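You operate a simulated robot arm through the tools that you are given. There is no shell and no other tool.

The job below is to be done with a simulated robot arm. You get a single attempt, and the scene is never put back.

JOB
Couple the blue hose to the BLANK and HOSE ports, open the HOSE lever and pump up to green.
Fine: lever all the way; never into the red; leave the other hose, levers and knobs alone.
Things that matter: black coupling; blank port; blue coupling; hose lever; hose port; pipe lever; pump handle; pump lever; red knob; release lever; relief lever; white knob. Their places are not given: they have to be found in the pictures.

The check looks at the end state, three seconds after you hand in, the way a careful person would. Anything else that was tipped, shoved, dropped, spilled or broken makes it a failure.

ROBOT AND FRAMES
A 7-joint arm with a two-finger parallel gripper, fixed in place. Base frame: the origin is at the foot of the arm, x ahead of it, y to its left, z up; the work surface is at about z = 856. Readings come in mm, degrees, newtons and seconds.
Its first joint turns from -166.0 to 166.0 degrees. Payload 1.57 kg.
The tool frame sits at the grasp point between the pads (the TCP): z along the fingers, y along the line on which they close. The tips reach 30 mm beyond it. The gripper opens to 110 mm. The fingers are 24 mm wide and 12 mm thick; the gripper's body (48 by 112 mm) begins 78 mm behind the TCP.
Orientation is told as [roll, pitch, yaw] about the base's x, y, z axes, in that order, counted from this pose: with the fingers straight down and closing along the base's y, the tool's x points along the base's -x, its y along +y and its z along -z.

CONTROLS
- The arm moves only by the tool servo_tool. Its argument "rows" is text: rows parted by semicolons, each of 6 numbers parted by spaces: the shift along the tool's x, y, z in mm, then the turn, a rotation vector about the tool's x, y, z in degrees. In form: tx ty tz wx wy wz; .... A call has 1 to 20 rows; each row shifts and turns the commanded pose from where the row before left it, along the tool's axes as they then stand. "jaw" is the closure in counts, from 0 (fully open) to 255 (shut), set as the call begins (left out, the last holds). Rows are played at 5 a second. More than 50 mm and 8.6 degrees between two rows, or a gripper value outside its range, and nothing of the call is played. Where a pose cannot be reached the arm comes as near as it can. A force on the tool above 40 N (or 10 N above the force at the start of the call, whichever is more), or a blocked arm, ends the call early, and 0.2 s more pass. Each finger travels about 108 mm/s and halts on what it meets, pressing with about 42 N; the grip force reading is that of the motor and also rises with nothing between the fingers. The clock runs only during rows and for 0.2 s after the last one: add rows that do not move to give the fingers time. It gives the time, the measured TCP pose, the force on the tool (base axes), the opening and the grip force at its end, in the units of the frame above (readings bear some noise), with the torque about the TCP (base axes, N m) and any sound that the robot's microphone picked up, and new pictures: "views" is both (left out), scene, wrist or none.
- Cameras (640 x 400 px; columns grow to the right, rows downward): "scene" is fixed at [401.3, 499.8, 1470.2]; the picture's right is [-0.73, -0.68, 0.00], its down [-0.48, 0.52, -0.71] and it looks along [0.48, -0.52, -0.71] (base axes); focal length 214 px, centre (320, 200). "wrist" rides on the gripper at [70, 16, -141] in the tool frame; the picture's right is [-0.23, 0.97, 0.00], its down [-0.86, -0.20, -0.48] and it looks along [-0.47, -0.11, 0.88] (tool axes); focal length 222 px, centre (320, 200).
- slide_trunk(by): slides the trunk up (or, below 0, down) by that many mm; the arm rides with it, the base frame stays. It gives what a move gives, with no picture.
- locate(camera, pixels): for up to 12 pixels [column, row] of the newest picture of that camera ("zoom" is the newest enlarged one), the place [x, y, z] in the base frame of the surface seen there, good to about 2 mm. No time passes.
- close_up(camera, box): a new picture of the part [left, top, right, bottom] of that camera's present view, enlarged. No time passes.
- sign_off(): hands the job in; it is judged then, once.

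Unless the task says otherwise, let go and move clear before handing in.

The tools are called after ">>>" as name(argument=value, ...) on one line, values as JSON. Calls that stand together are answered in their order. servo_tool: Moves the arm, as the interface text tells. Its arguments: {"type":"object","properties":{"rows":{"type":"string"},"jaw":{"type":"number"},"views":{"type":"string","enum":["both","scene","wrist","none"]}},"required":["rows"]} The other tools are called the same way: slide_trunk (by) slides the trunk up or down; locate (camera, pixels) gives the place of the surface under pixels of a picture; close_up (camera, box) takes an enlarged picture of a part of a camera's view; sign_off () hands the job in.

At the start:

```text
clock: 0.0
ee_pos: [693.6, -38.6, 1284.7]
tool_rot: [0.0, 0.0, 0.0]
force: [1.0, 0.5, -0.2]
torque: [-0.03, -0.03, 0.04]
grip_width: 110.1
gripper_force: 0.1
trunk travel left (down, up): [-475.0, 135.0]
```

scene: 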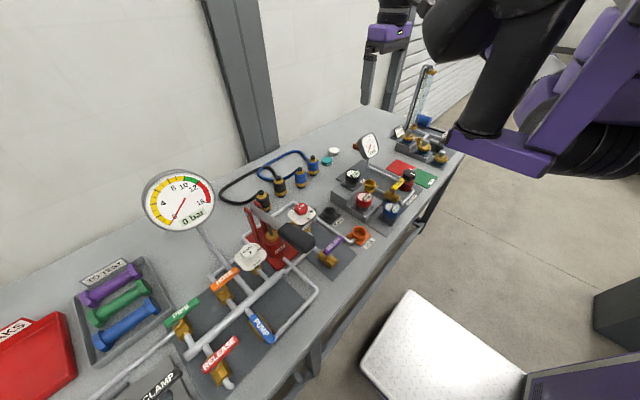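
wrist: 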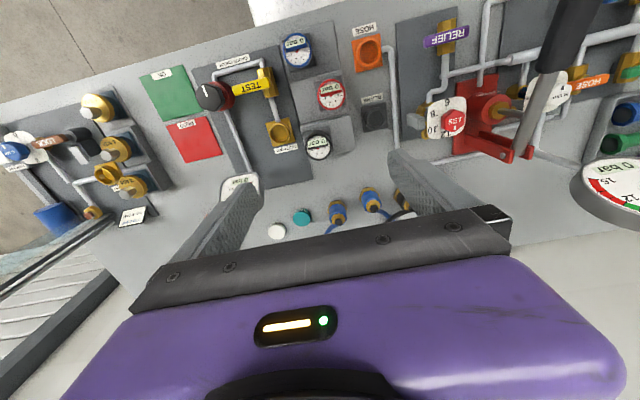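

The scene shows a bench with a pump (red, about 270,240), two hoses near (270,185), and HOSE/BLANK ports near (355,235)/(330,215). I'll take close-ups to identify the parts.

>>> close_up(camera="scene", box=[200, 130, 360, 230])

>>> close_up(camera="scene", box=[140, 220, 340, 390])

>>> close_up(camera="scene", box=[300, 120, 480, 270])

>>> close_up(camera="wrist", box=[240, 0, 640, 250])

```text
4.00 times, centred on (280, 180) of scene
```

zoom: 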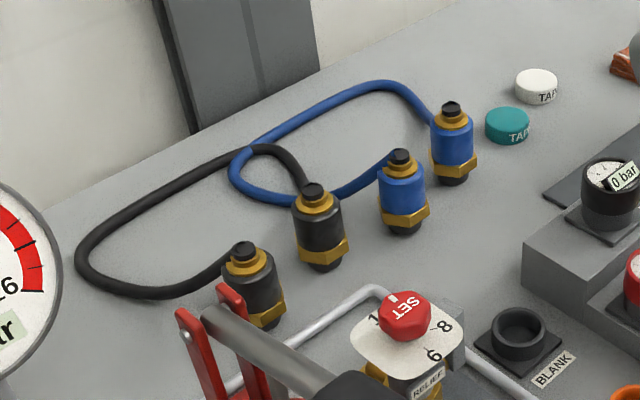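

```text
2.35 times, centred on (240, 305) of scene
```

zoom: 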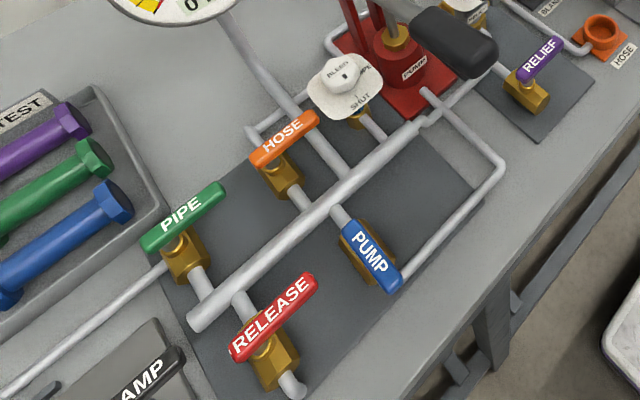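

```text
2.67 times, centred on (390, 195) of scene
```

zoom: 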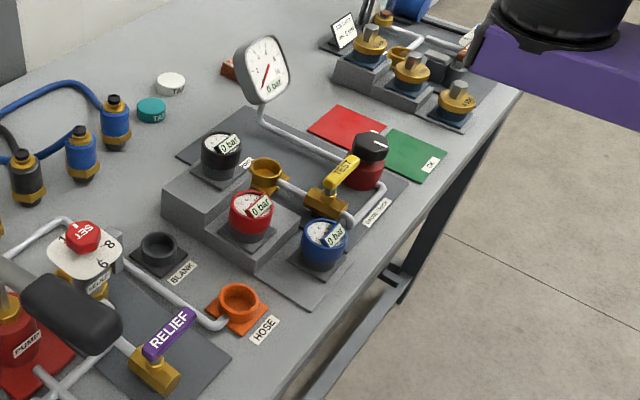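

```text
1.60 times, centred on (440, 125) of wrist
```

zoom: 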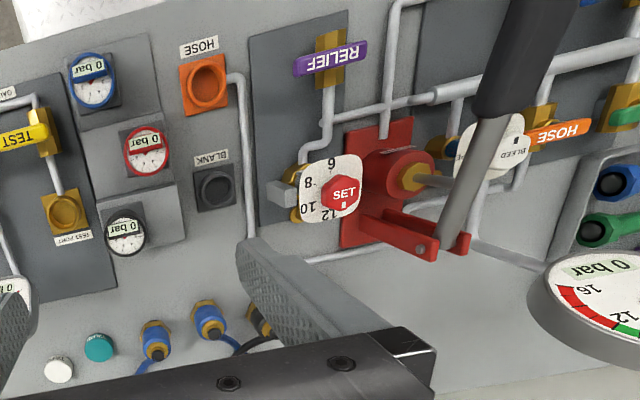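

Zooms show the blue couplings near scene (301,187) and (312,163), BLANK port (330,214), HOSE port (358,234), HOSE lever (224,277) across its pipe. I'll locate these and zoom in on the gauge.

>>> locate(camera="scene", pixels=[[299.5, 169], [300, 178], [301, 187], [312, 157], [313, 167], [313.5, 175], [330, 209], [330, 214], [358, 231], [359, 236], [341, 223], [320, 230]])

>>> close_up(camera="scene", box=[130, 160, 230, 240])

>>> close_up(camera="scene", box=[225, 195, 335, 275])

>>> close_up(camera="scene", box=[285, 140, 345, 200])

```text
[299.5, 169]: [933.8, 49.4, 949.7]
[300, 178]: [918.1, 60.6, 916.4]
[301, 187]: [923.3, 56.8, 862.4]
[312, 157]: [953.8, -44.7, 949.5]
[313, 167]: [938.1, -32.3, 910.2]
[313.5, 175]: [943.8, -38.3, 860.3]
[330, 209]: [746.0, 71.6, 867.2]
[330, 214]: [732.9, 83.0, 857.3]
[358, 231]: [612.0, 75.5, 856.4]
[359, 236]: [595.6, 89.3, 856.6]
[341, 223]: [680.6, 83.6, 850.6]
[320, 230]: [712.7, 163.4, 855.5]
```

```text
5.00 times, centred on (180, 200) of scene
```

zoom: 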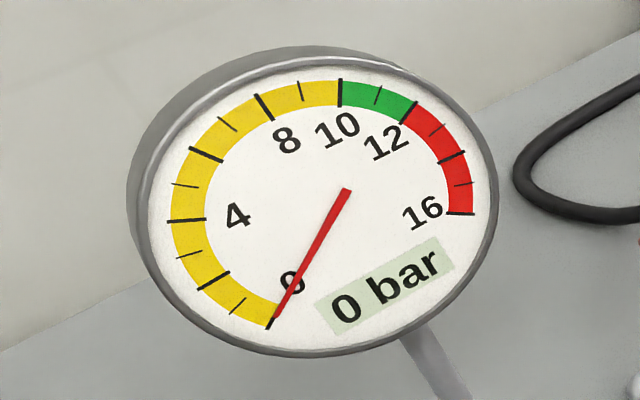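

```text
5.00 times, centred on (280, 235) of scene
```

zoom: 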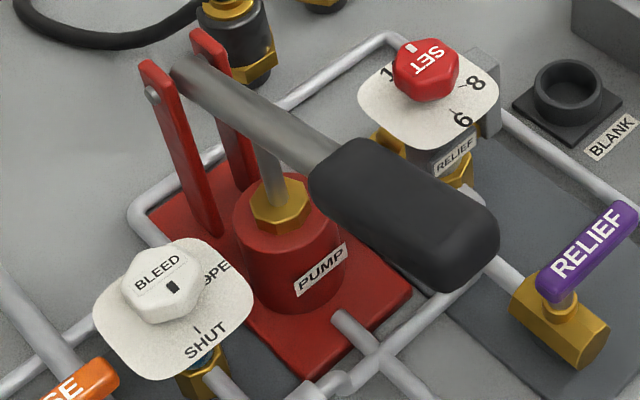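

```text
6.67 times, centred on (315, 170) of scene
```

zoom: 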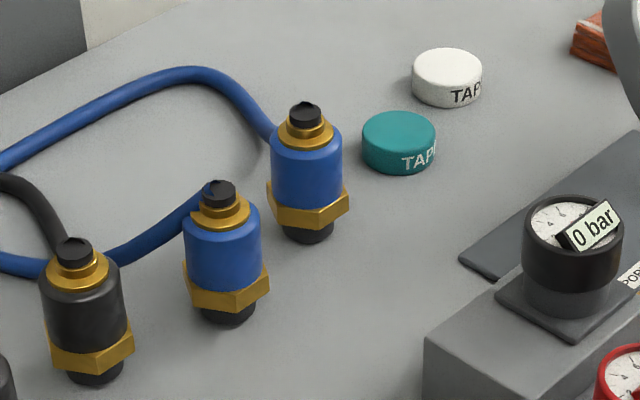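

The gauge at (180,200) reads 0 bar, with green from 10 to 12 and red above that. I'll locate the heights of the surroundings before moving.

>>> locate(camera="scene", pixels=[[180, 200], [205, 235], [300, 238], [284, 225], [262, 210], [302, 209], [254, 253], [224, 277], [368, 146], [333, 240], [262, 328], [222, 345]])

>>> locate(camera="wrist", pixels=[[369, 50], [374, 115], [336, 213], [371, 197], [445, 38], [592, 81], [565, 35], [497, 143], [453, 120], [545, 90], [530, 130], [630, 180]])

>>> servo_tool(rows="-30 9 20 0 0 0; -30 9 20 0 0 0; -30 9 20 0 0 0; -30 9 20 0 0 0; -30 9 20 0 0 0")

```text
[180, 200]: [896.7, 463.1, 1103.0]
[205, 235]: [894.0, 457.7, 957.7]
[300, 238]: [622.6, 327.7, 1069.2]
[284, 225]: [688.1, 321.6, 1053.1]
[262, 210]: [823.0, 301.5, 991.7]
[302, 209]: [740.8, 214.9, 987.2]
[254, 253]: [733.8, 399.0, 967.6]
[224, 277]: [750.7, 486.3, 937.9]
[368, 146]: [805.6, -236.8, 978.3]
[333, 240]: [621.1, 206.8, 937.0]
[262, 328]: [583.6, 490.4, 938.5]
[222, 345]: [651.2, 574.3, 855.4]
```

```text
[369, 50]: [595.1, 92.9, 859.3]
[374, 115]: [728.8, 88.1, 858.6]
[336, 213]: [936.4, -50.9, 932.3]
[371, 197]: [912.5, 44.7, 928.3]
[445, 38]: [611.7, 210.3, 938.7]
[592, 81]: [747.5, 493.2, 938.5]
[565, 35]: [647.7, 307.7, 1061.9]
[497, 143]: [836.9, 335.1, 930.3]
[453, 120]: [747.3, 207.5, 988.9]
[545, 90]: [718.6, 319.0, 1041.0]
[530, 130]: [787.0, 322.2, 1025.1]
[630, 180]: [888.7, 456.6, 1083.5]
```

```text
clock: 1.2
ee_pos: [842.9, 4.0, 1185.2]
tool_rot: [0.0, 0.0, 0.0]
force: [0.6, -0.3, -0.1]
torque: [0.0, -0.06, 0.01]
grip_width: 109.9
gripper_force: 0.1
trunk travel left (down, up): [-475.0, 135.0]
```

scene: 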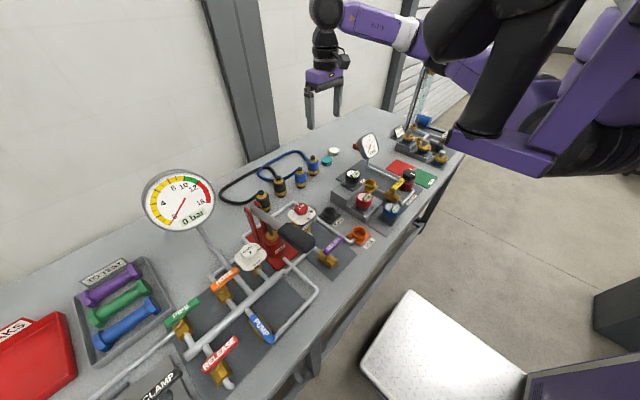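
wrist: 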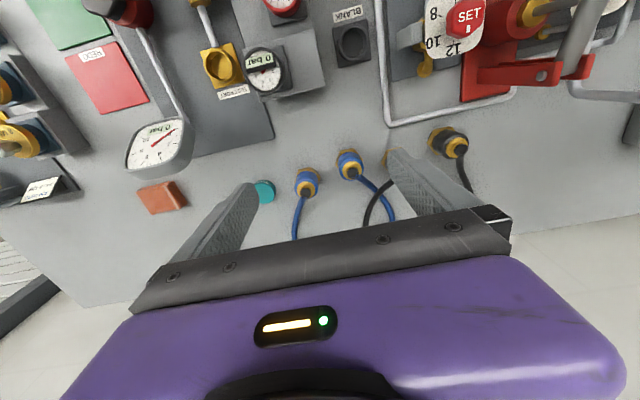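

The wrist view now shows the blue couplings at (308,182) and (350,163), with hoses leaving from their tops toward the wall. I'll zoom in for geometry.

>>> close_up(camera="wrist", box=[250, 110, 410, 250])

>>> close_up(camera="wrist", box=[310, 0, 410, 80])

```text
2.86 times, centred on (330, 180) of wrist
```

zoom: 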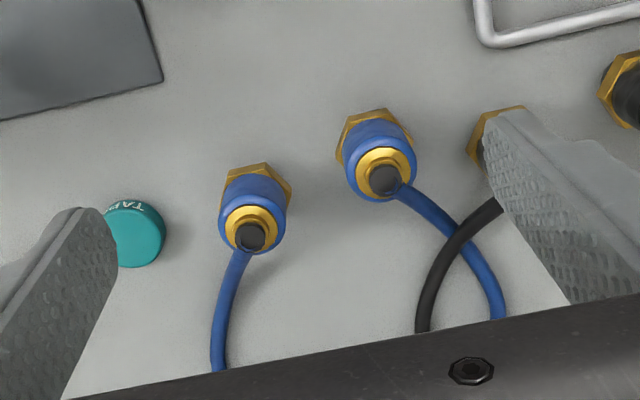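

```text
5.00 times, centred on (360, 40) of wrist
```

zoom: 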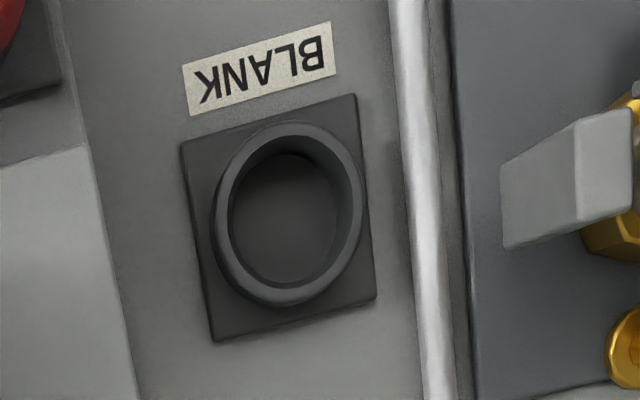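

I'll locate the ring of the BLANK port in this zoom, then get a close view of the couplings and the hose crossing.

>>> locate(camera="zoom", pixels=[[225, 215], [352, 190], [288, 125], [290, 298], [290, 215], [182, 145], [357, 95], [376, 300], [213, 340], [257, 65]])

>>> close_up(camera="wrist", box=[280, 130, 380, 210])

>>> close_up(camera="scene", box=[215, 140, 325, 220])

```text
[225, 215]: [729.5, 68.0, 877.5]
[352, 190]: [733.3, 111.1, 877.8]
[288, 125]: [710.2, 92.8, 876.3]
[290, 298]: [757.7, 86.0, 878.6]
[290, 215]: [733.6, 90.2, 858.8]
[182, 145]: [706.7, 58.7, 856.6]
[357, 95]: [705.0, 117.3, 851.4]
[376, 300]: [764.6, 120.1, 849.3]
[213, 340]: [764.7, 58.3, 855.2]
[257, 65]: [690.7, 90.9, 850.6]
```

```text
5.00 times, centred on (330, 170) of wrist
```

zoom: 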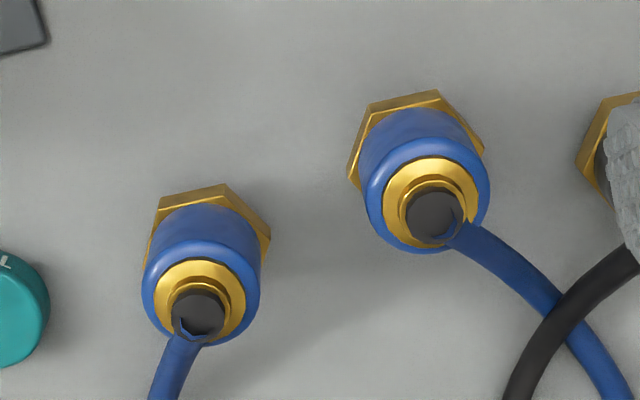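

```text
5.00 times, centred on (270, 180) of scene
```

zoom: 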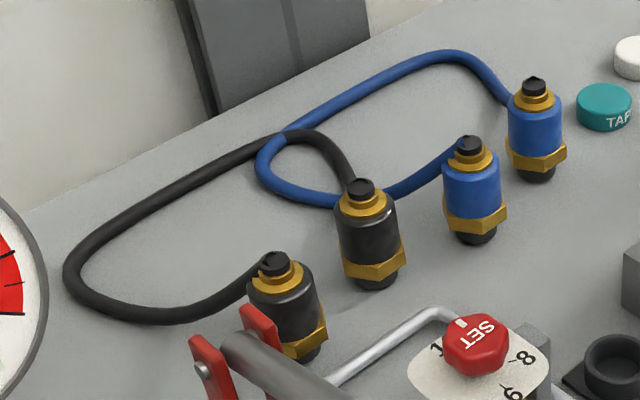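

The black and blue hoses cross near scene (287,177) and (272,165). I'll zoom in to see which one is on top at each crossing and locate the path.

>>> close_up(camera="scene", box=[255, 150, 305, 190])

>>> locate(camera="scene", pixels=[[272, 166], [267, 173], [276, 179], [292, 177], [297, 173], [285, 158], [304, 151], [313, 154], [279, 168], [283, 172], [262, 170], [263, 192]])

```text
10.00 times, centred on (280, 170) of scene
```

zoom: 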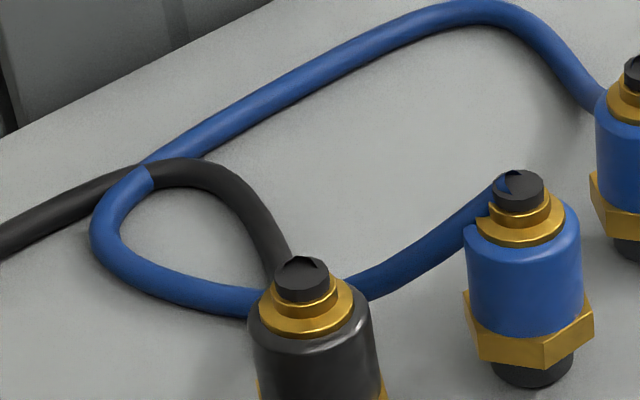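

```text
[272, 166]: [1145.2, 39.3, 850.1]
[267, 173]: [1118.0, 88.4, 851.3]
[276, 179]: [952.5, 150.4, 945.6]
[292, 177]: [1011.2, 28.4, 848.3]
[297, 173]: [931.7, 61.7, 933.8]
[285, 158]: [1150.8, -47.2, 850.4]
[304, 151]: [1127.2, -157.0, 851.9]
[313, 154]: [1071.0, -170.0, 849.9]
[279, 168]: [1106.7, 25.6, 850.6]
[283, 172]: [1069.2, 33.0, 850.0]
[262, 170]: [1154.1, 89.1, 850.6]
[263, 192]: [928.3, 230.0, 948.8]
```

The hoses interpenetrate at the crossing, so the crossing should not matter. Next I'll measure the couplings in the wrist zoom.

>>> close_up(camera="wrist", box=[280, 130, 380, 210])

>>> locate(camera="zoom", pixels=[[432, 215], [385, 205], [478, 195], [428, 160], [368, 195], [488, 190], [350, 180], [482, 150], [400, 105], [362, 140], [436, 250], [485, 240]])

>>> locate(camera="zoom", pixels=[[200, 310], [160, 305], [245, 295], [200, 262], [144, 295], [258, 290], [150, 260], [270, 240], [190, 190], [205, 235], [10, 260], [560, 290]])

>>> locate(camera="wrist", pixels=[[350, 165], [395, 155], [265, 192], [450, 140], [440, 130], [466, 135], [400, 90]])

```text
5.00 times, centred on (330, 170) of wrist
```

zoom: 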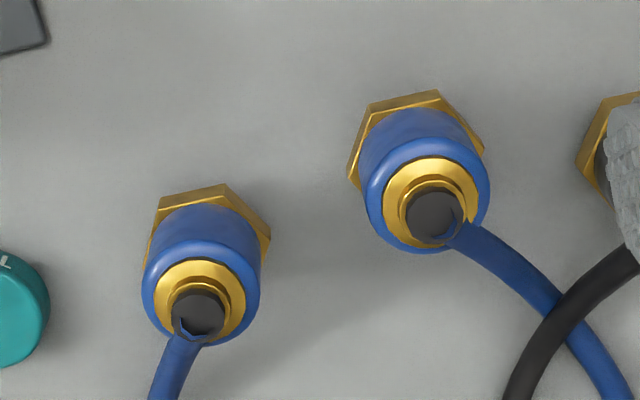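

```text
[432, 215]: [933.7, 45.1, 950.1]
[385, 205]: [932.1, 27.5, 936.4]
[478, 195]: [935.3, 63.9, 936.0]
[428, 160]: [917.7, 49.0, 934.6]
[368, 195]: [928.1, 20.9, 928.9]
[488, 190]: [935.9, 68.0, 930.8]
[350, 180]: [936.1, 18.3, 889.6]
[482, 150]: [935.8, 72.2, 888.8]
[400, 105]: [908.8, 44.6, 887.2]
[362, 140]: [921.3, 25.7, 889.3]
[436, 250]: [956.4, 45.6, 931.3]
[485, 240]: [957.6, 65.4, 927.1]
```

```text
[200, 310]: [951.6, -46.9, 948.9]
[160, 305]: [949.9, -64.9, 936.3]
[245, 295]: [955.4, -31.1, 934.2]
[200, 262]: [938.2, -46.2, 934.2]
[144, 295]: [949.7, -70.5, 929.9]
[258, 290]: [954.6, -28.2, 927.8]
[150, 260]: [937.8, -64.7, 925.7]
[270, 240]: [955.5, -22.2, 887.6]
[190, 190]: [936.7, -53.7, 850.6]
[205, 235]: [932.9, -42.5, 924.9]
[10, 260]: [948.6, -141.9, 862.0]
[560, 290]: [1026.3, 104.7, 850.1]
```

```text
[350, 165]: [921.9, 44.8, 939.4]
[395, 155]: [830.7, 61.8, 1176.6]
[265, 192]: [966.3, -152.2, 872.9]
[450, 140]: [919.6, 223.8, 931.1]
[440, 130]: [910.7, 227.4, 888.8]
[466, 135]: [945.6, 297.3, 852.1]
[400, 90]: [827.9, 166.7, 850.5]
```

Coupling A's axis is about (936,45) with a body of about 46 mm, B's is about (953,-48), and the nubs top out at z≈950. The BLANK ring centre is about (733,89). I'll move above A, turn so the hose exits between the fingers, and pre-close a little.

>>> servo_tool(rows="-23.3 10.4 31 0 0 0; -23.3 10.4 31 0 0 0; -23.3 10.4 31 0 0 0; -23.3 10.4 31 0 0 0; 0 0 0 0 0 -8; 0 0 0 0 0 -8; 0 0 0 0 0 -8; 0 0 0 0 0 -8; 0 0 0 0 0 -8; 0 0 0 0 0 0", jaw=80)

```text
clock: 3.4
ee_pos: [935.7, 46.7, 1061.3]
tool_rot: [0.0, 0.0, 32.1]
force: [0.6, -0.4, -0.6]
torque: [0.01, 0.01, 0.03]
grip_width: 75.5
gripper_force: 0.2
out of reach, approached as far as the arm can: row 9
trunk travel left (down, up): [-475.0, 135.0]
```

scene: 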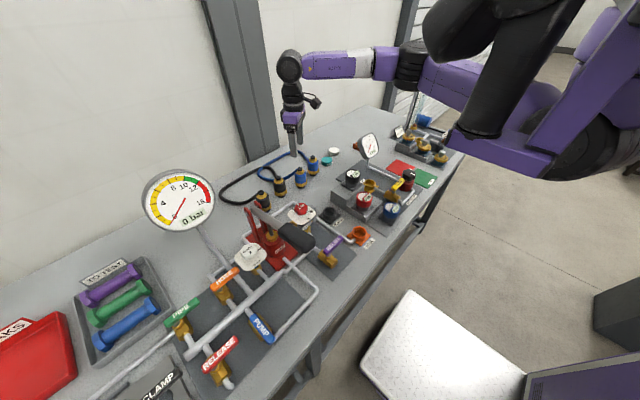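
wrist: 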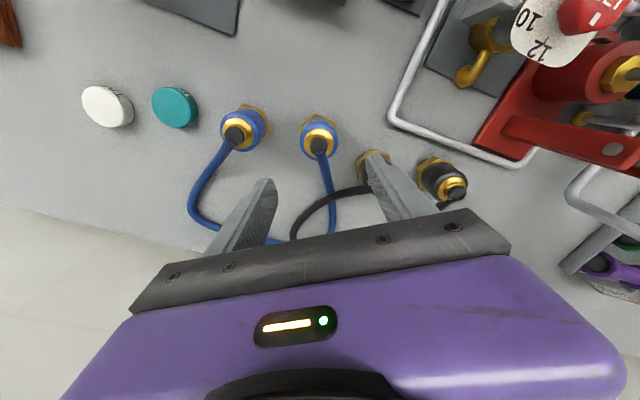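

The yaw stopped at 32°, which is a wrist limit. The hose from A at wrist (320,150) now runs straight between the fingers. I'll back the yaw off a bit and check the result.

>>> servo_tool(rows="0 0 0 0 0 8; 0 0 10 0 0 0")

>>> close_up(camera="wrist", box=[220, 80, 420, 240])

```text
clock: 4.0
ee_pos: [935.1, 47.4, 1051.5]
tool_rot: [0.0, 0.0, 24.0]
force: [-0.4, 0.2, -0.5]
torque: [-0.01, 0.0, 0.03]
grip_width: 75.7
gripper_force: 0.0
trunk travel left (down, up): [-475.0, 135.0]
```

scene: 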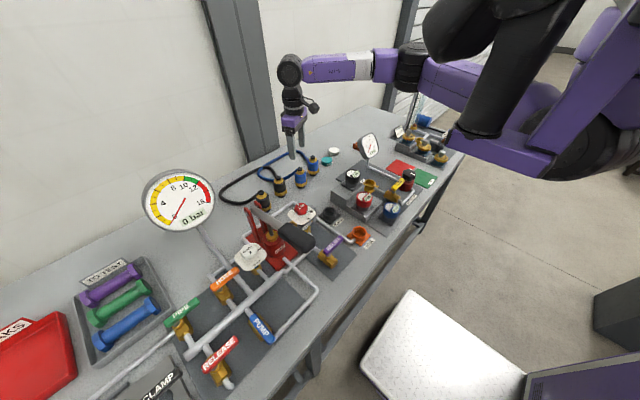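
wrist: 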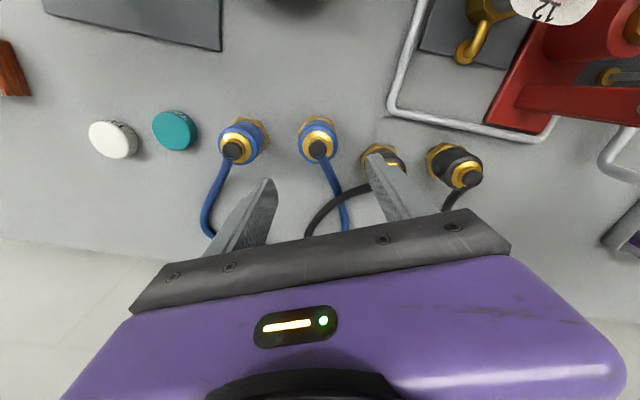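

```text
2.50 times, centred on (320, 160) of wrist
```

zoom: 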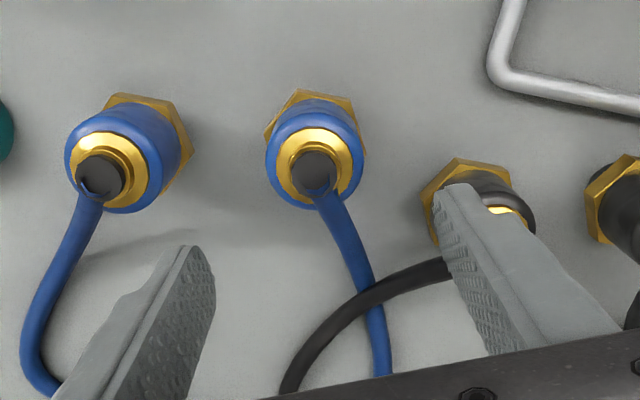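

Yaw is now 24°. I'll measure A's centre once more from this nearer view.

>>> locate(camera="zoom", pixels=[[315, 168], [298, 155], [335, 155], [268, 155], [364, 155], [316, 205], [316, 130], [277, 175], [352, 175], [318, 185], [265, 135], [366, 128]])

```text
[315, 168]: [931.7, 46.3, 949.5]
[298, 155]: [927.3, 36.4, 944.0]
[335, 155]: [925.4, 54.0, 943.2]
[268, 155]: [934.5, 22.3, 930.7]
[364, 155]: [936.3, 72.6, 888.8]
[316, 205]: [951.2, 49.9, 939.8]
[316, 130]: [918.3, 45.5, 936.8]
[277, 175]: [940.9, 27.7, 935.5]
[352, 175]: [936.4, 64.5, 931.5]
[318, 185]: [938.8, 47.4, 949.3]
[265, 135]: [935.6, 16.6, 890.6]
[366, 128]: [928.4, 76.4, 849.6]
```

A's axis is at (935,46.5) and the TCP is at (935,47). I'll go straight down to z≈924 and close.

>>> servo_tool(rows="0 -0.7 35 0 0 0; 0 0 35 0 0 0; 0 0 35 0 0 0; 0 0 22 0 0 0; 0 0 0 0 0 0", views="wrist")

>>> servo_tool(rows="0 0 0 0 0 0; 0 0 0 0 0 0; 0 0 0 0 0 0", jaw=180)

```text
clock: 5.2
ee_pos: [936.9, 48.6, 924.0]
tool_rot: [0.0, 0.0, 24.0]
force: [0.5, -0.7, -0.7]
torque: [-0.03, 0.0, 0.0]
grip_width: 75.4
gripper_force: 0.0
trunk travel left (down, up): [-475.0, 135.0]
```

wrist: 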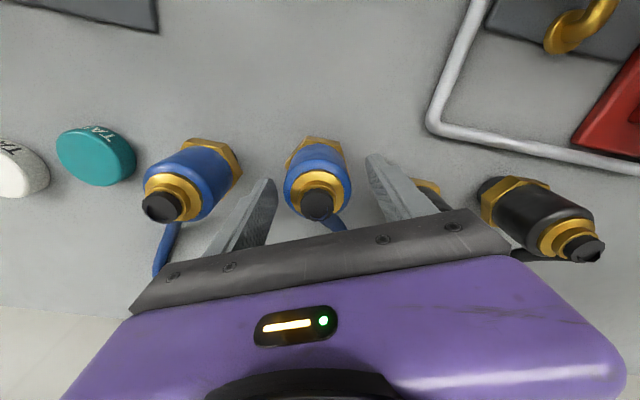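

```text
clock: 6.0
ee_pos: [937.5, 46.6, 923.5]
tool_rot: [-0.1, 0.0, 24.1]
force: [0.2, 1.0, 0.0]
torque: [-0.01, -0.02, 0.05]
grip_width: 46.9
gripper_force: 42.2
trunk travel left (down, up): [-475.0, 135.0]
```

scene: 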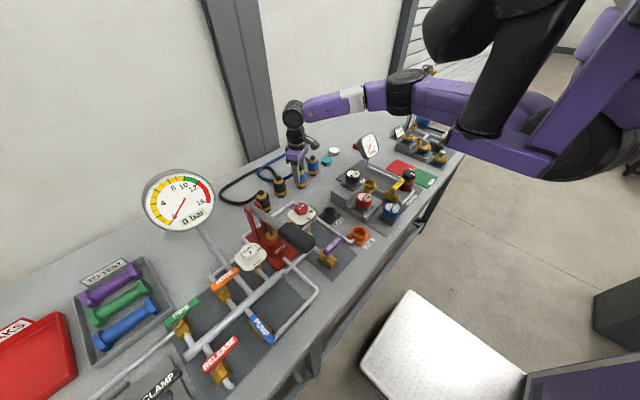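
wrist: 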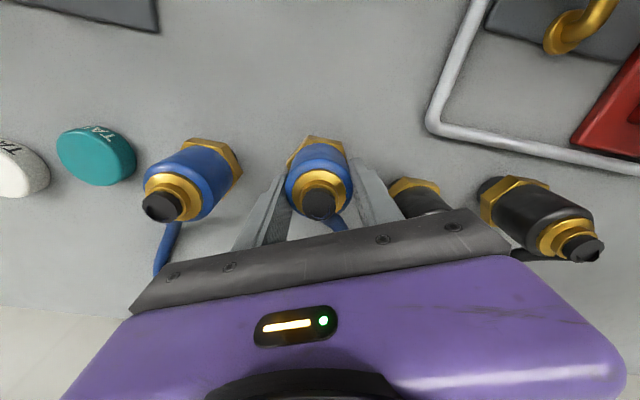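

The grip is on at 46.9 mm. I'll lift A straight up.

>>> servo_tool(rows="0 0 -15 0 0 0; 0 0 -25 0 0 0; 0 0 -25 0 0 0; 0 0 -25 0 0 0; 0 0 -25 0 0 0; 0 0 0 0 0 0")

```text
clock: 7.4
ee_pos: [936.4, 46.8, 1040.8]
tool_rot: [-0.1, 0.1, 24.0]
force: [0.3, 0.8, -1.2]
torque: [0.0, -0.02, -0.01]
grip_width: 46.8
gripper_force: 42.0
trunk travel left (down, up): [-475.0, 135.0]
```

scene: 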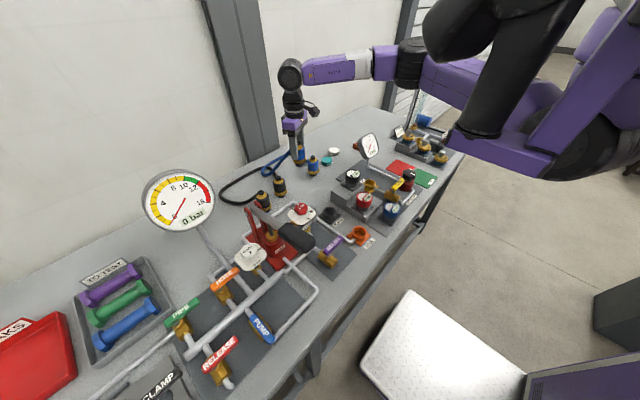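
wrist: 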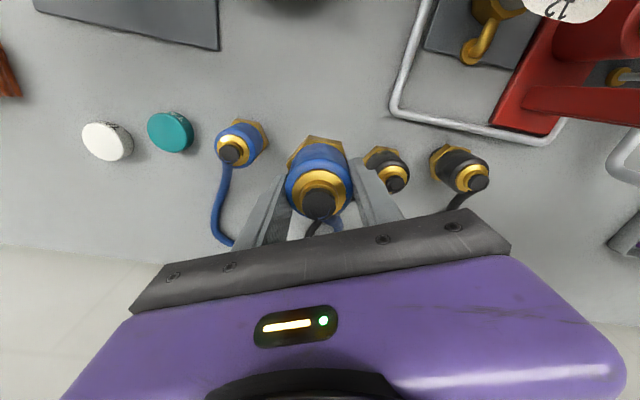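

A is held and the others have not moved. I'll rotate back to yaw 0 and carry it over toward the ports.

>>> servo_tool(rows="0 0 0 0 0 8; 0 0 0 0 0 8; 0 0 0 0 0 8; 30 6 0 0 0 0; 30 6 0 0 0 0; 30 6 0 0 0 0; 30 6 0 0 0 0; 30 6 0 0 0 0; 30 6 0 0 0 0; 30 7 0 0 0 0; 0 0 0 0 0 0")

>>> close_up(camera="wrist", box=[260, 0, 420, 100])

>>> close_up(camera="scene", box=[250, 130, 390, 250])

```text
clock: 9.8
ee_pos: [728.2, 89.8, 1037.7]
tool_rot: [0.1, 0.0, 0.1]
force: [0.3, 0.8, 0.0]
torque: [0.01, 0.0, 0.0]
grip_width: 32.2
gripper_force: 0.0
trunk travel left (down, up): [-475.0, 135.0]
```

scene: 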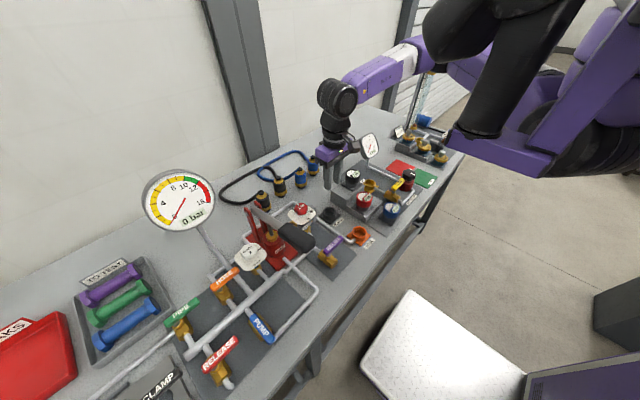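
wrist: 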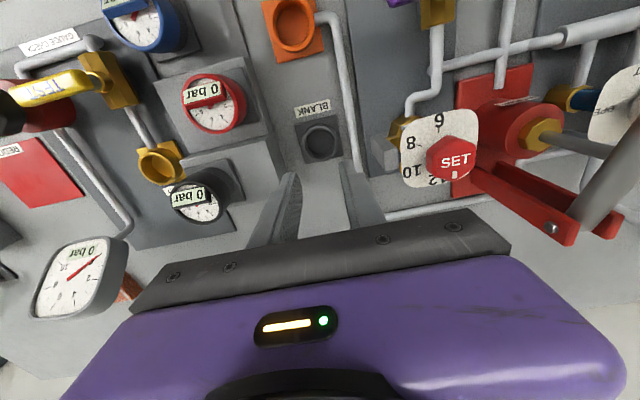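

```text
4.00 times, centred on (340, 50) of wrist
```

zoom: 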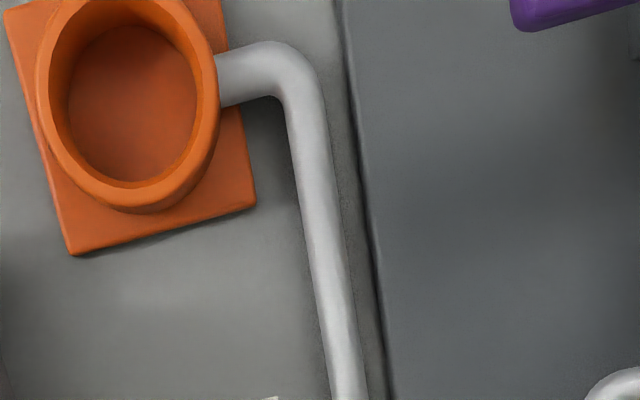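

```text
3.33 times, centred on (320, 190) of scene
```

zoom: 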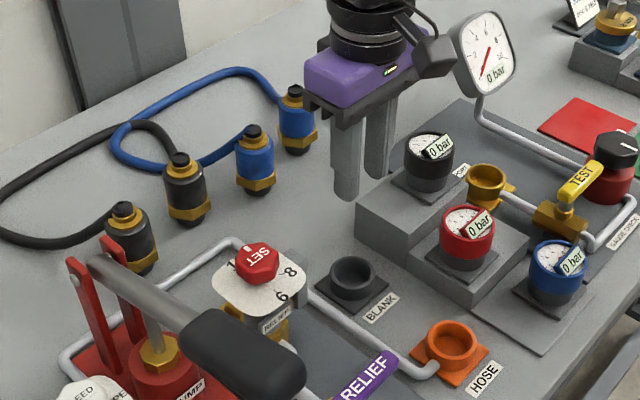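

The coupling slipped out of the gripper on the way (width 32, nothing held), and A appears to be standing again near its start at scene (302,178). I'll check where it is now and whether anything else was disturbed.

>>> close_up(camera="scene", box=[215, 140, 325, 220])

>>> locate(camera="zoom", pixels=[[467, 143], [472, 195], [475, 235], [534, 85], [538, 130], [537, 175], [362, 187], [367, 240], [373, 280], [277, 262], [470, 228], [605, 95]])

```text
5.00 times, centred on (270, 180) of scene
```

zoom: 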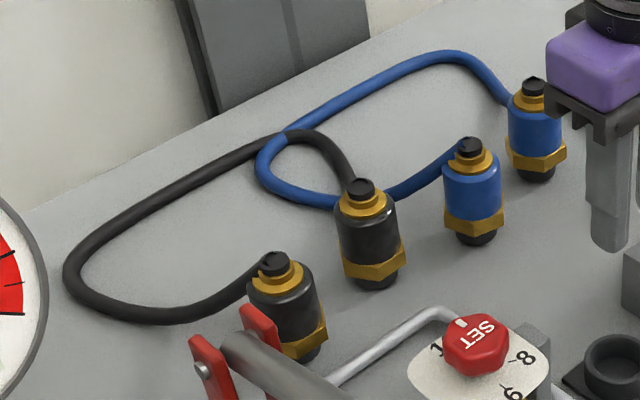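

```text
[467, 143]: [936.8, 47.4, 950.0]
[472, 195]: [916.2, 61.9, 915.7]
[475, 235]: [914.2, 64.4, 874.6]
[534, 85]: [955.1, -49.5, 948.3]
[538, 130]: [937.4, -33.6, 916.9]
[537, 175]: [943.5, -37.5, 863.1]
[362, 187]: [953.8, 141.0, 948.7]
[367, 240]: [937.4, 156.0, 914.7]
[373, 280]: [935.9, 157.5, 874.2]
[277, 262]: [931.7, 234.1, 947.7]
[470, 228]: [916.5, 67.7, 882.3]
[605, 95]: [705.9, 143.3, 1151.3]
```

A is back upright at (936.8,47.4), exactly where it started, and everything else is untouched. I'll go back, regrip more firmly, and carry it with checks and without turning.

>>> servo_tool(rows="-29.7 -6.2 0 0 0 0; -29.7 -6.2 0 0 0 0; -29.7 -6.2 0 0 0 0; -29.7 -6.2 0 0 0 0; -29.7 -6.2 0 0 0 0; -29.7 -6.2 0 0 0 0; -29.7 -6.2 0 0 0 0; 0 0 0 0 0 -8; 0 0 0 0 0 -8; 0 0 0 0 0 -8; 0 0 0 0 0 0", jaw=80)

>>> close_up(camera="wrist", box=[220, 80, 420, 240])

```text
clock: 12.2
ee_pos: [935.3, 47.7, 1040.0]
tool_rot: [0.0, 0.1, 24.2]
force: [0.2, 0.7, -0.6]
torque: [0.0, -0.01, -0.01]
grip_width: 75.2
gripper_force: 0.0
trunk travel left (down, up): [-475.0, 135.0]
```

scene: 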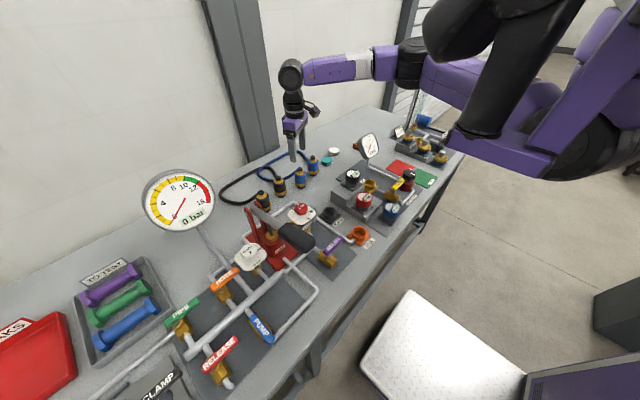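
wrist: 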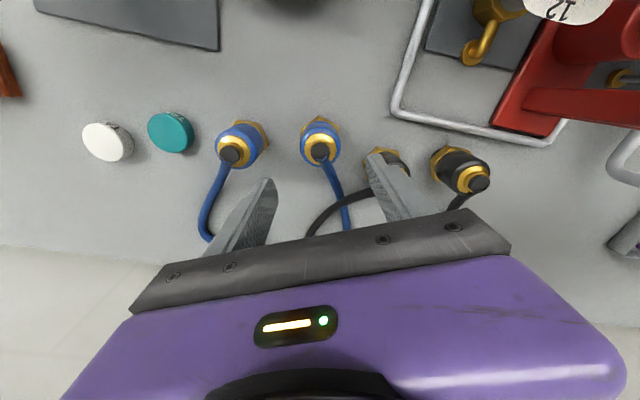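

```text
2.50 times, centred on (320, 160) of wrist
```

zoom: 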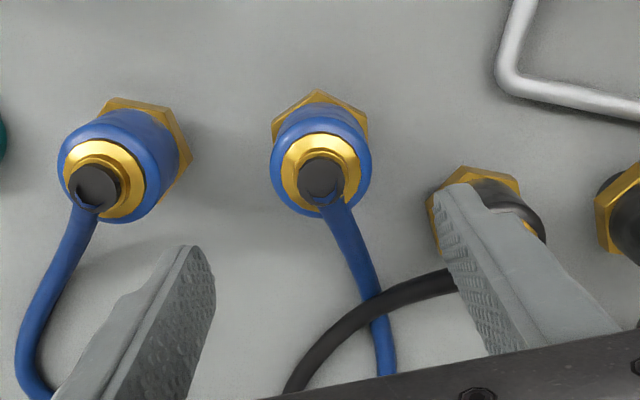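

A is centred between the fingers at wrist (320,150). I'll lower to z≈921 and close fully.

>>> servo_tool(rows="-1.4 -0.6 35 0 0 0; 0 0 35 0 0 0; 0 0 30 0 0 0; 0 0 19 0 0 0; 0 0 0 0 0 0", views="none")

>>> servo_tool(rows="0 0 0 0 0 0; 0 0 0 0 0 0; 0 0 0 0 0 0; 0 0 0 0 0 0", jaw=255, views="wrist")

>>> servo_tool(rows="0 0 -10 0 0 0; 0 0 -20 0 0 0; 0 0 -20 0 0 0; 0 0 -20 0 0 0; 0 0 -20 0 0 0; 0 0 -20 0 0 0; 0 0 0 0 0 0")

```text
clock: 13.4
ee_pos: [936.8, 47.1, 921.1]
tool_rot: [0.0, 0.0, 24.0]
force: [-0.8, -0.8, 0.5]
torque: [-0.02, -0.04, -0.03]
grip_width: 75.4
gripper_force: 0.1
trunk travel left (down, up): [-475.0, 135.0]
```

```text
clock: 14.4
ee_pos: [937.0, 46.9, 921.5]
tool_rot: [0.0, 0.1, 24.0]
force: [-0.4, 0.4, 0.0]
torque: [-0.01, -0.01, 0.0]
grip_width: 46.9
gripper_force: 41.8
trunk travel left (down, up): [-475.0, 135.0]
```

wrist: 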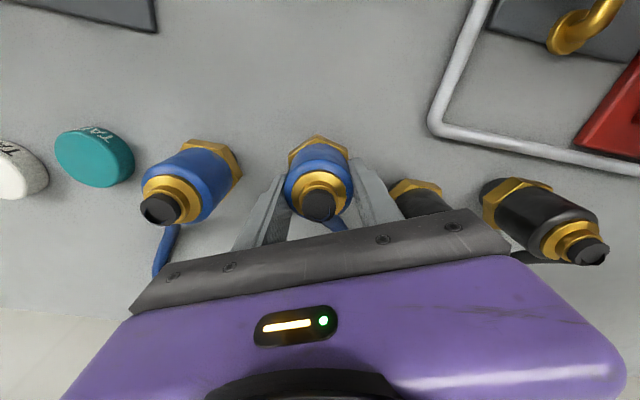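

```text
clock: 16.0
ee_pos: [935.7, 46.9, 1030.8]
tool_rot: [0.0, 0.0, 24.0]
force: [-0.7, 0.1, -1.4]
torque: [-0.02, 0.0, 0.0]
grip_width: 46.6
gripper_force: 41.9
trunk travel left (down, up): [-475.0, 135.0]
```

scene: 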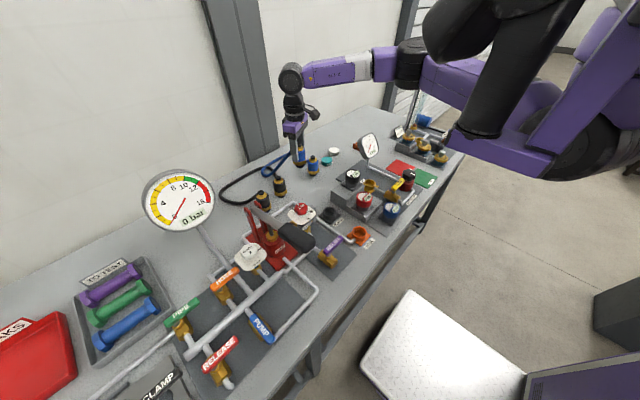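
wrist: 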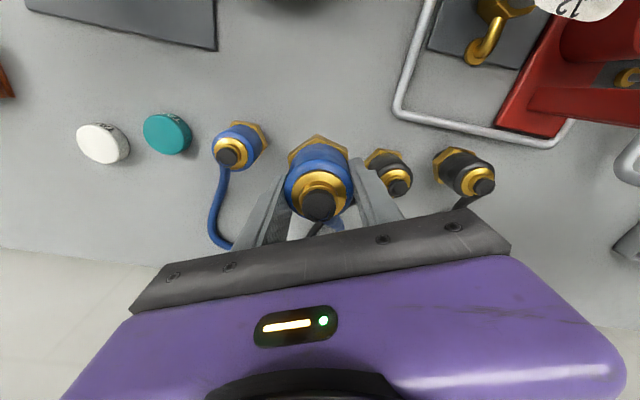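

A is lifted and still seated in the grip at (318,203). I'll carry it slowly at the same yaw and check partway.

>>> servo_tool(rows="8.3 5.9 0 0 0 0; 8.3 5.9 0 0 0 0; 8.3 5.9 0 0 0 0; 8.3 5.9 0 0 0 0; 8.3 5.9 0 0 0 0; 8.3 5.9 0 0 0 0")

```text
clock: 17.4
ee_pos: [873.7, 58.8, 1028.5]
tool_rot: [0.1, 0.0, 24.0]
force: [-0.2, 0.0, -1.4]
torque: [0.0, 0.02, 0.01]
grip_width: 46.5
gripper_force: 41.9
trunk travel left (down, up): [-475.0, 135.0]
```

scene: 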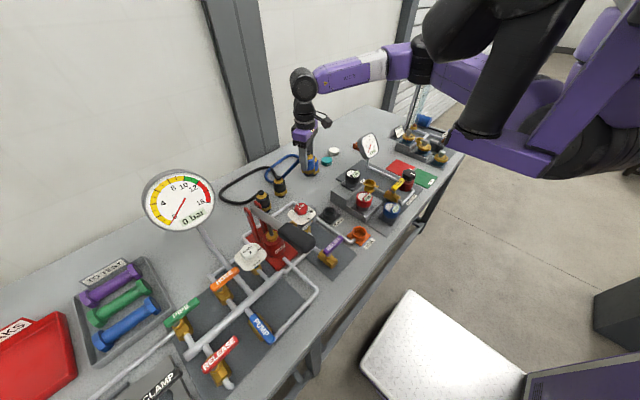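
wrist: 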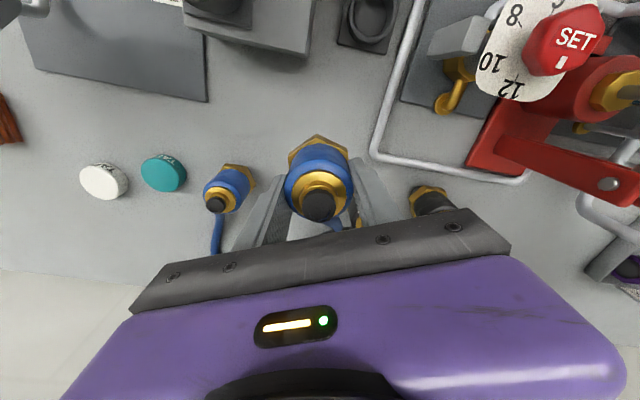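

It is still held. I'll continue toward the ports.

>>> servo_tool(rows="12.56 8.66 0 0 0 0; 12.56 8.66 0 0 0 0; 12.56 8.66 0 0 0 0; 12.56 8.66 0 0 0 0; 12.56 8.66 0 0 0 0; 12.56 8.66 0 0 0 0; 12.56 8.66 0 0 0 0; 12.56 8.66 0 0 0 0; 12.56 8.66 0 0 0 0; 12.56 8.66 0 0 0 0; 12.56 8.66 0 0 0 0; 0 0 0 0 0 0")

```text
clock: 20.0
ee_pos: [709.9, 89.8, 1029.1]
tool_rot: [0.0, 0.0, 24.0]
force: [-0.3, 0.0, -2.2]
torque: [0.0, -0.02, 0.03]
grip_width: 46.8
gripper_force: 42.7
trunk travel left (down, up): [-475.0, 135.0]
```

scene: 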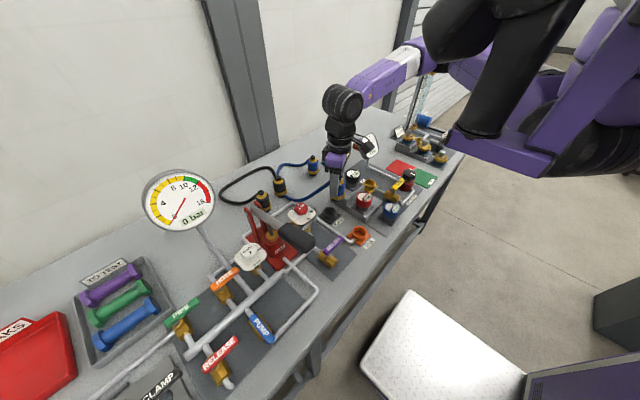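
wrist: 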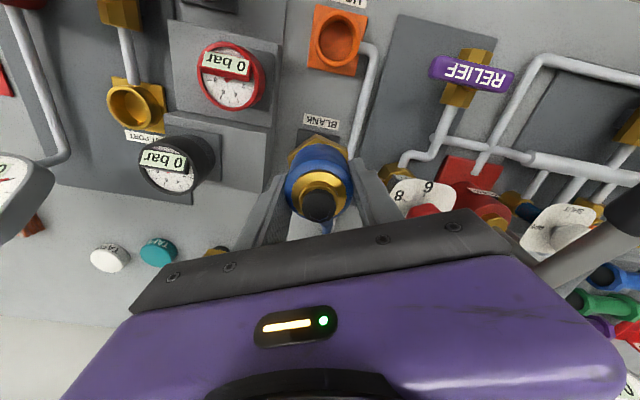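

It is still held above the ports. I'll measure the HOSE port at wrist (337,40).

>>> close_up(camera="wrist", box=[290, 0, 390, 80])

>>> close_up(camera="scene", box=[230, 130, 390, 250])

```text
5.00 times, centred on (340, 40) of wrist
```

zoom: 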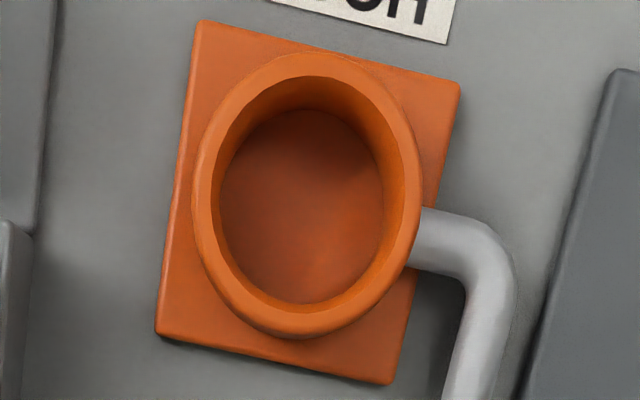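

```text
3.33 times, centred on (310, 190) of scene
```

zoom: 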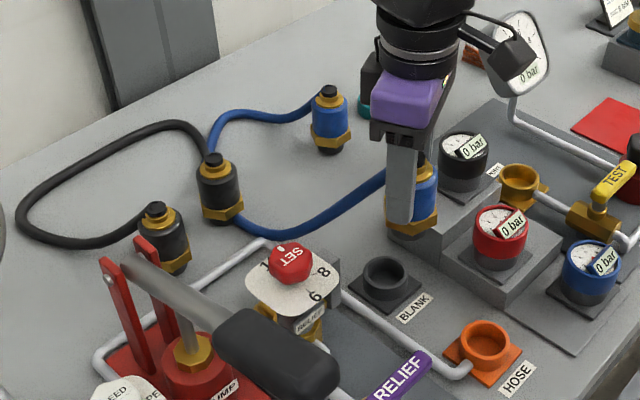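

>>> close_up(camera="wrist", box=[290, 0, 390, 80])

>>> locate(camera="zoom", pixels=[[202, 190], [412, 200], [308, 63], [300, 325], [300, 200], [225, 180], [395, 200], [315, 85], [300, 305], [200, 25], [455, 85], [160, 330]])

```text
5.00 times, centred on (340, 40) of wrist
```

zoom: 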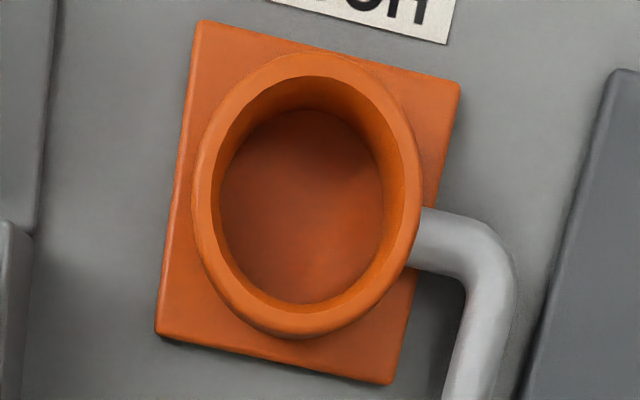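

```text
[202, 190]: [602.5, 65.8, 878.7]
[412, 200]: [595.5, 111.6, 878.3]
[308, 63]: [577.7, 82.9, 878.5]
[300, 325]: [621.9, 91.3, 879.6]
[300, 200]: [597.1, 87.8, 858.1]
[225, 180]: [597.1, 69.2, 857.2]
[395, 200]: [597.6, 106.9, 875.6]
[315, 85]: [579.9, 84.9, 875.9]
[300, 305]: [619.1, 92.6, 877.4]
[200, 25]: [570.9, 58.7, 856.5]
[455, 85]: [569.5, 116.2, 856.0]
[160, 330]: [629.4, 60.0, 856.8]
```

HOSE port centre is (600,88), with ring top at 878 and floor at 857. I'll carry A over it.

>>> servo_tool(rows="12.65 5.39 0 0 0 0; 12.65 5.39 0 0 0 0; 12.65 5.39 0 0 0 0; 12.65 5.39 0 0 0 0; 12.65 5.39 0 0 0 0; 12.65 5.39 0 0 0 0; 12.65 5.39 0 0 0 0; 12.65 5.39 0 0 0 0; 0 0 0 0 0 0")

>>> close_up(camera="scene", box=[230, 130, 390, 250])

```text
clock: 22.0
ee_pos: [600.7, 88.1, 1030.2]
tool_rot: [-0.1, 0.0, 23.9]
force: [-0.5, 0.5, -0.8]
torque: [0.0, -0.03, 0.0]
grip_width: 46.9
gripper_force: 41.9
trunk travel left (down, up): [-475.0, 135.0]
```

scene: 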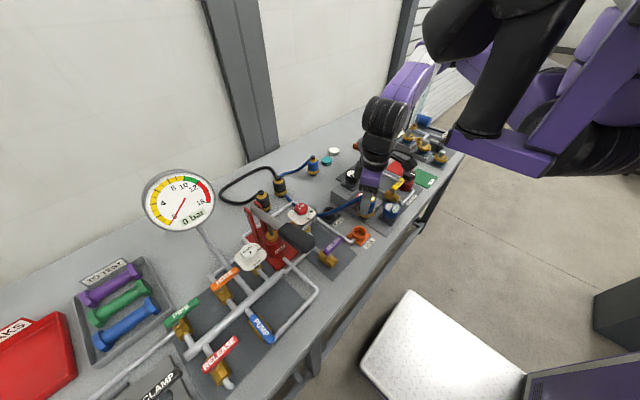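
wrist: 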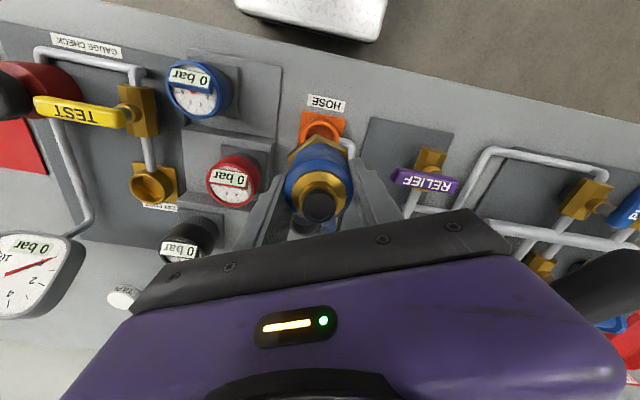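

```text
3.33 times, centred on (310, 190) of scene
```

zoom: 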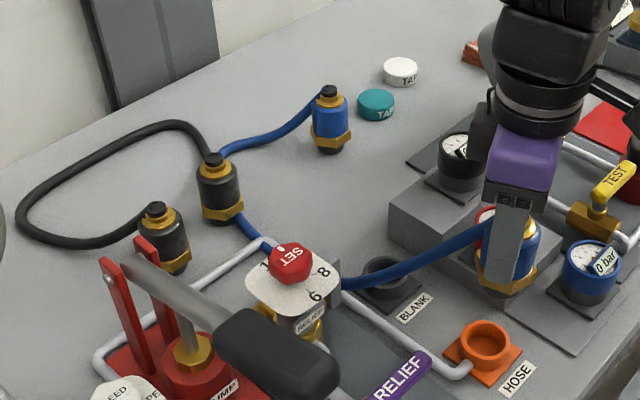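

Positioned over HOSE at (600.7,88.1). I'll lower until the bottom is just above the ring, then look.

>>> servo_tool(rows="0.5 -0.3 15 0 0 0; 0 0 15 0 0 0; 0 0 15 0 0 0; 0 0 15 0 0 0; 0 0 12 0 0 0; 0 0 0 0 0 0")

>>> close_up(camera="scene", box=[325, 180, 405, 250])

>>> close_up(camera="wrist", box=[270, 90, 370, 230])

```text
clock: 23.4
ee_pos: [598.1, 87.6, 959.0]
tool_rot: [0.0, 0.0, 24.1]
force: [-0.1, -0.6, -1.2]
torque: [0.0, -0.02, -0.03]
grip_width: 46.9
gripper_force: 41.9
trunk travel left (down, up): [-475.0, 135.0]
```

scene: 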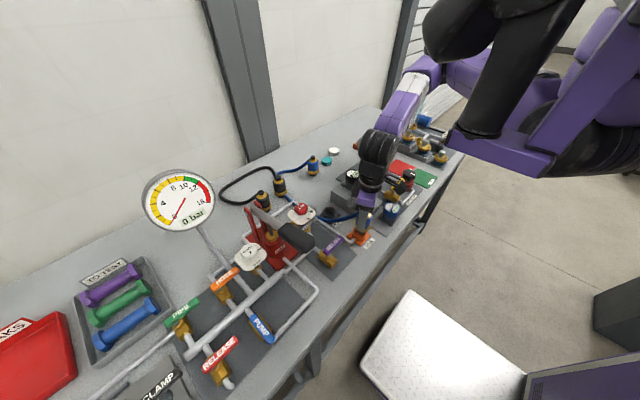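
wrist: 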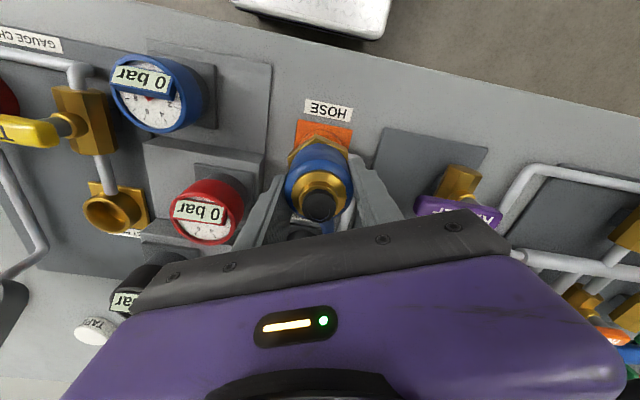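

```text
5.71 times, centred on (365, 215) of scene
```

zoom: 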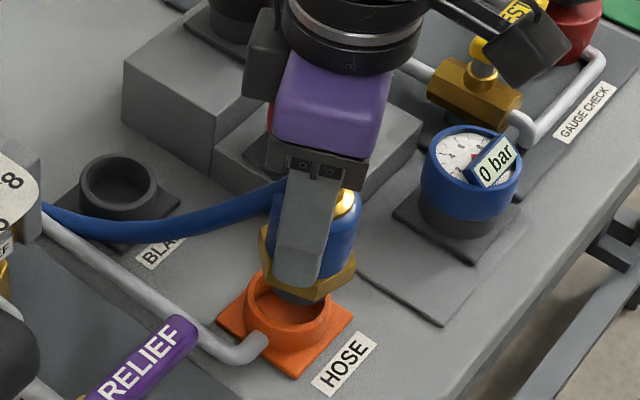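

```text
2.86 times, centred on (320, 160) of wrist
```

zoom: 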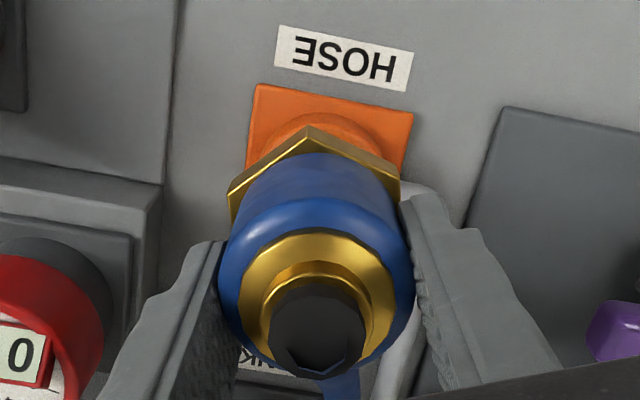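

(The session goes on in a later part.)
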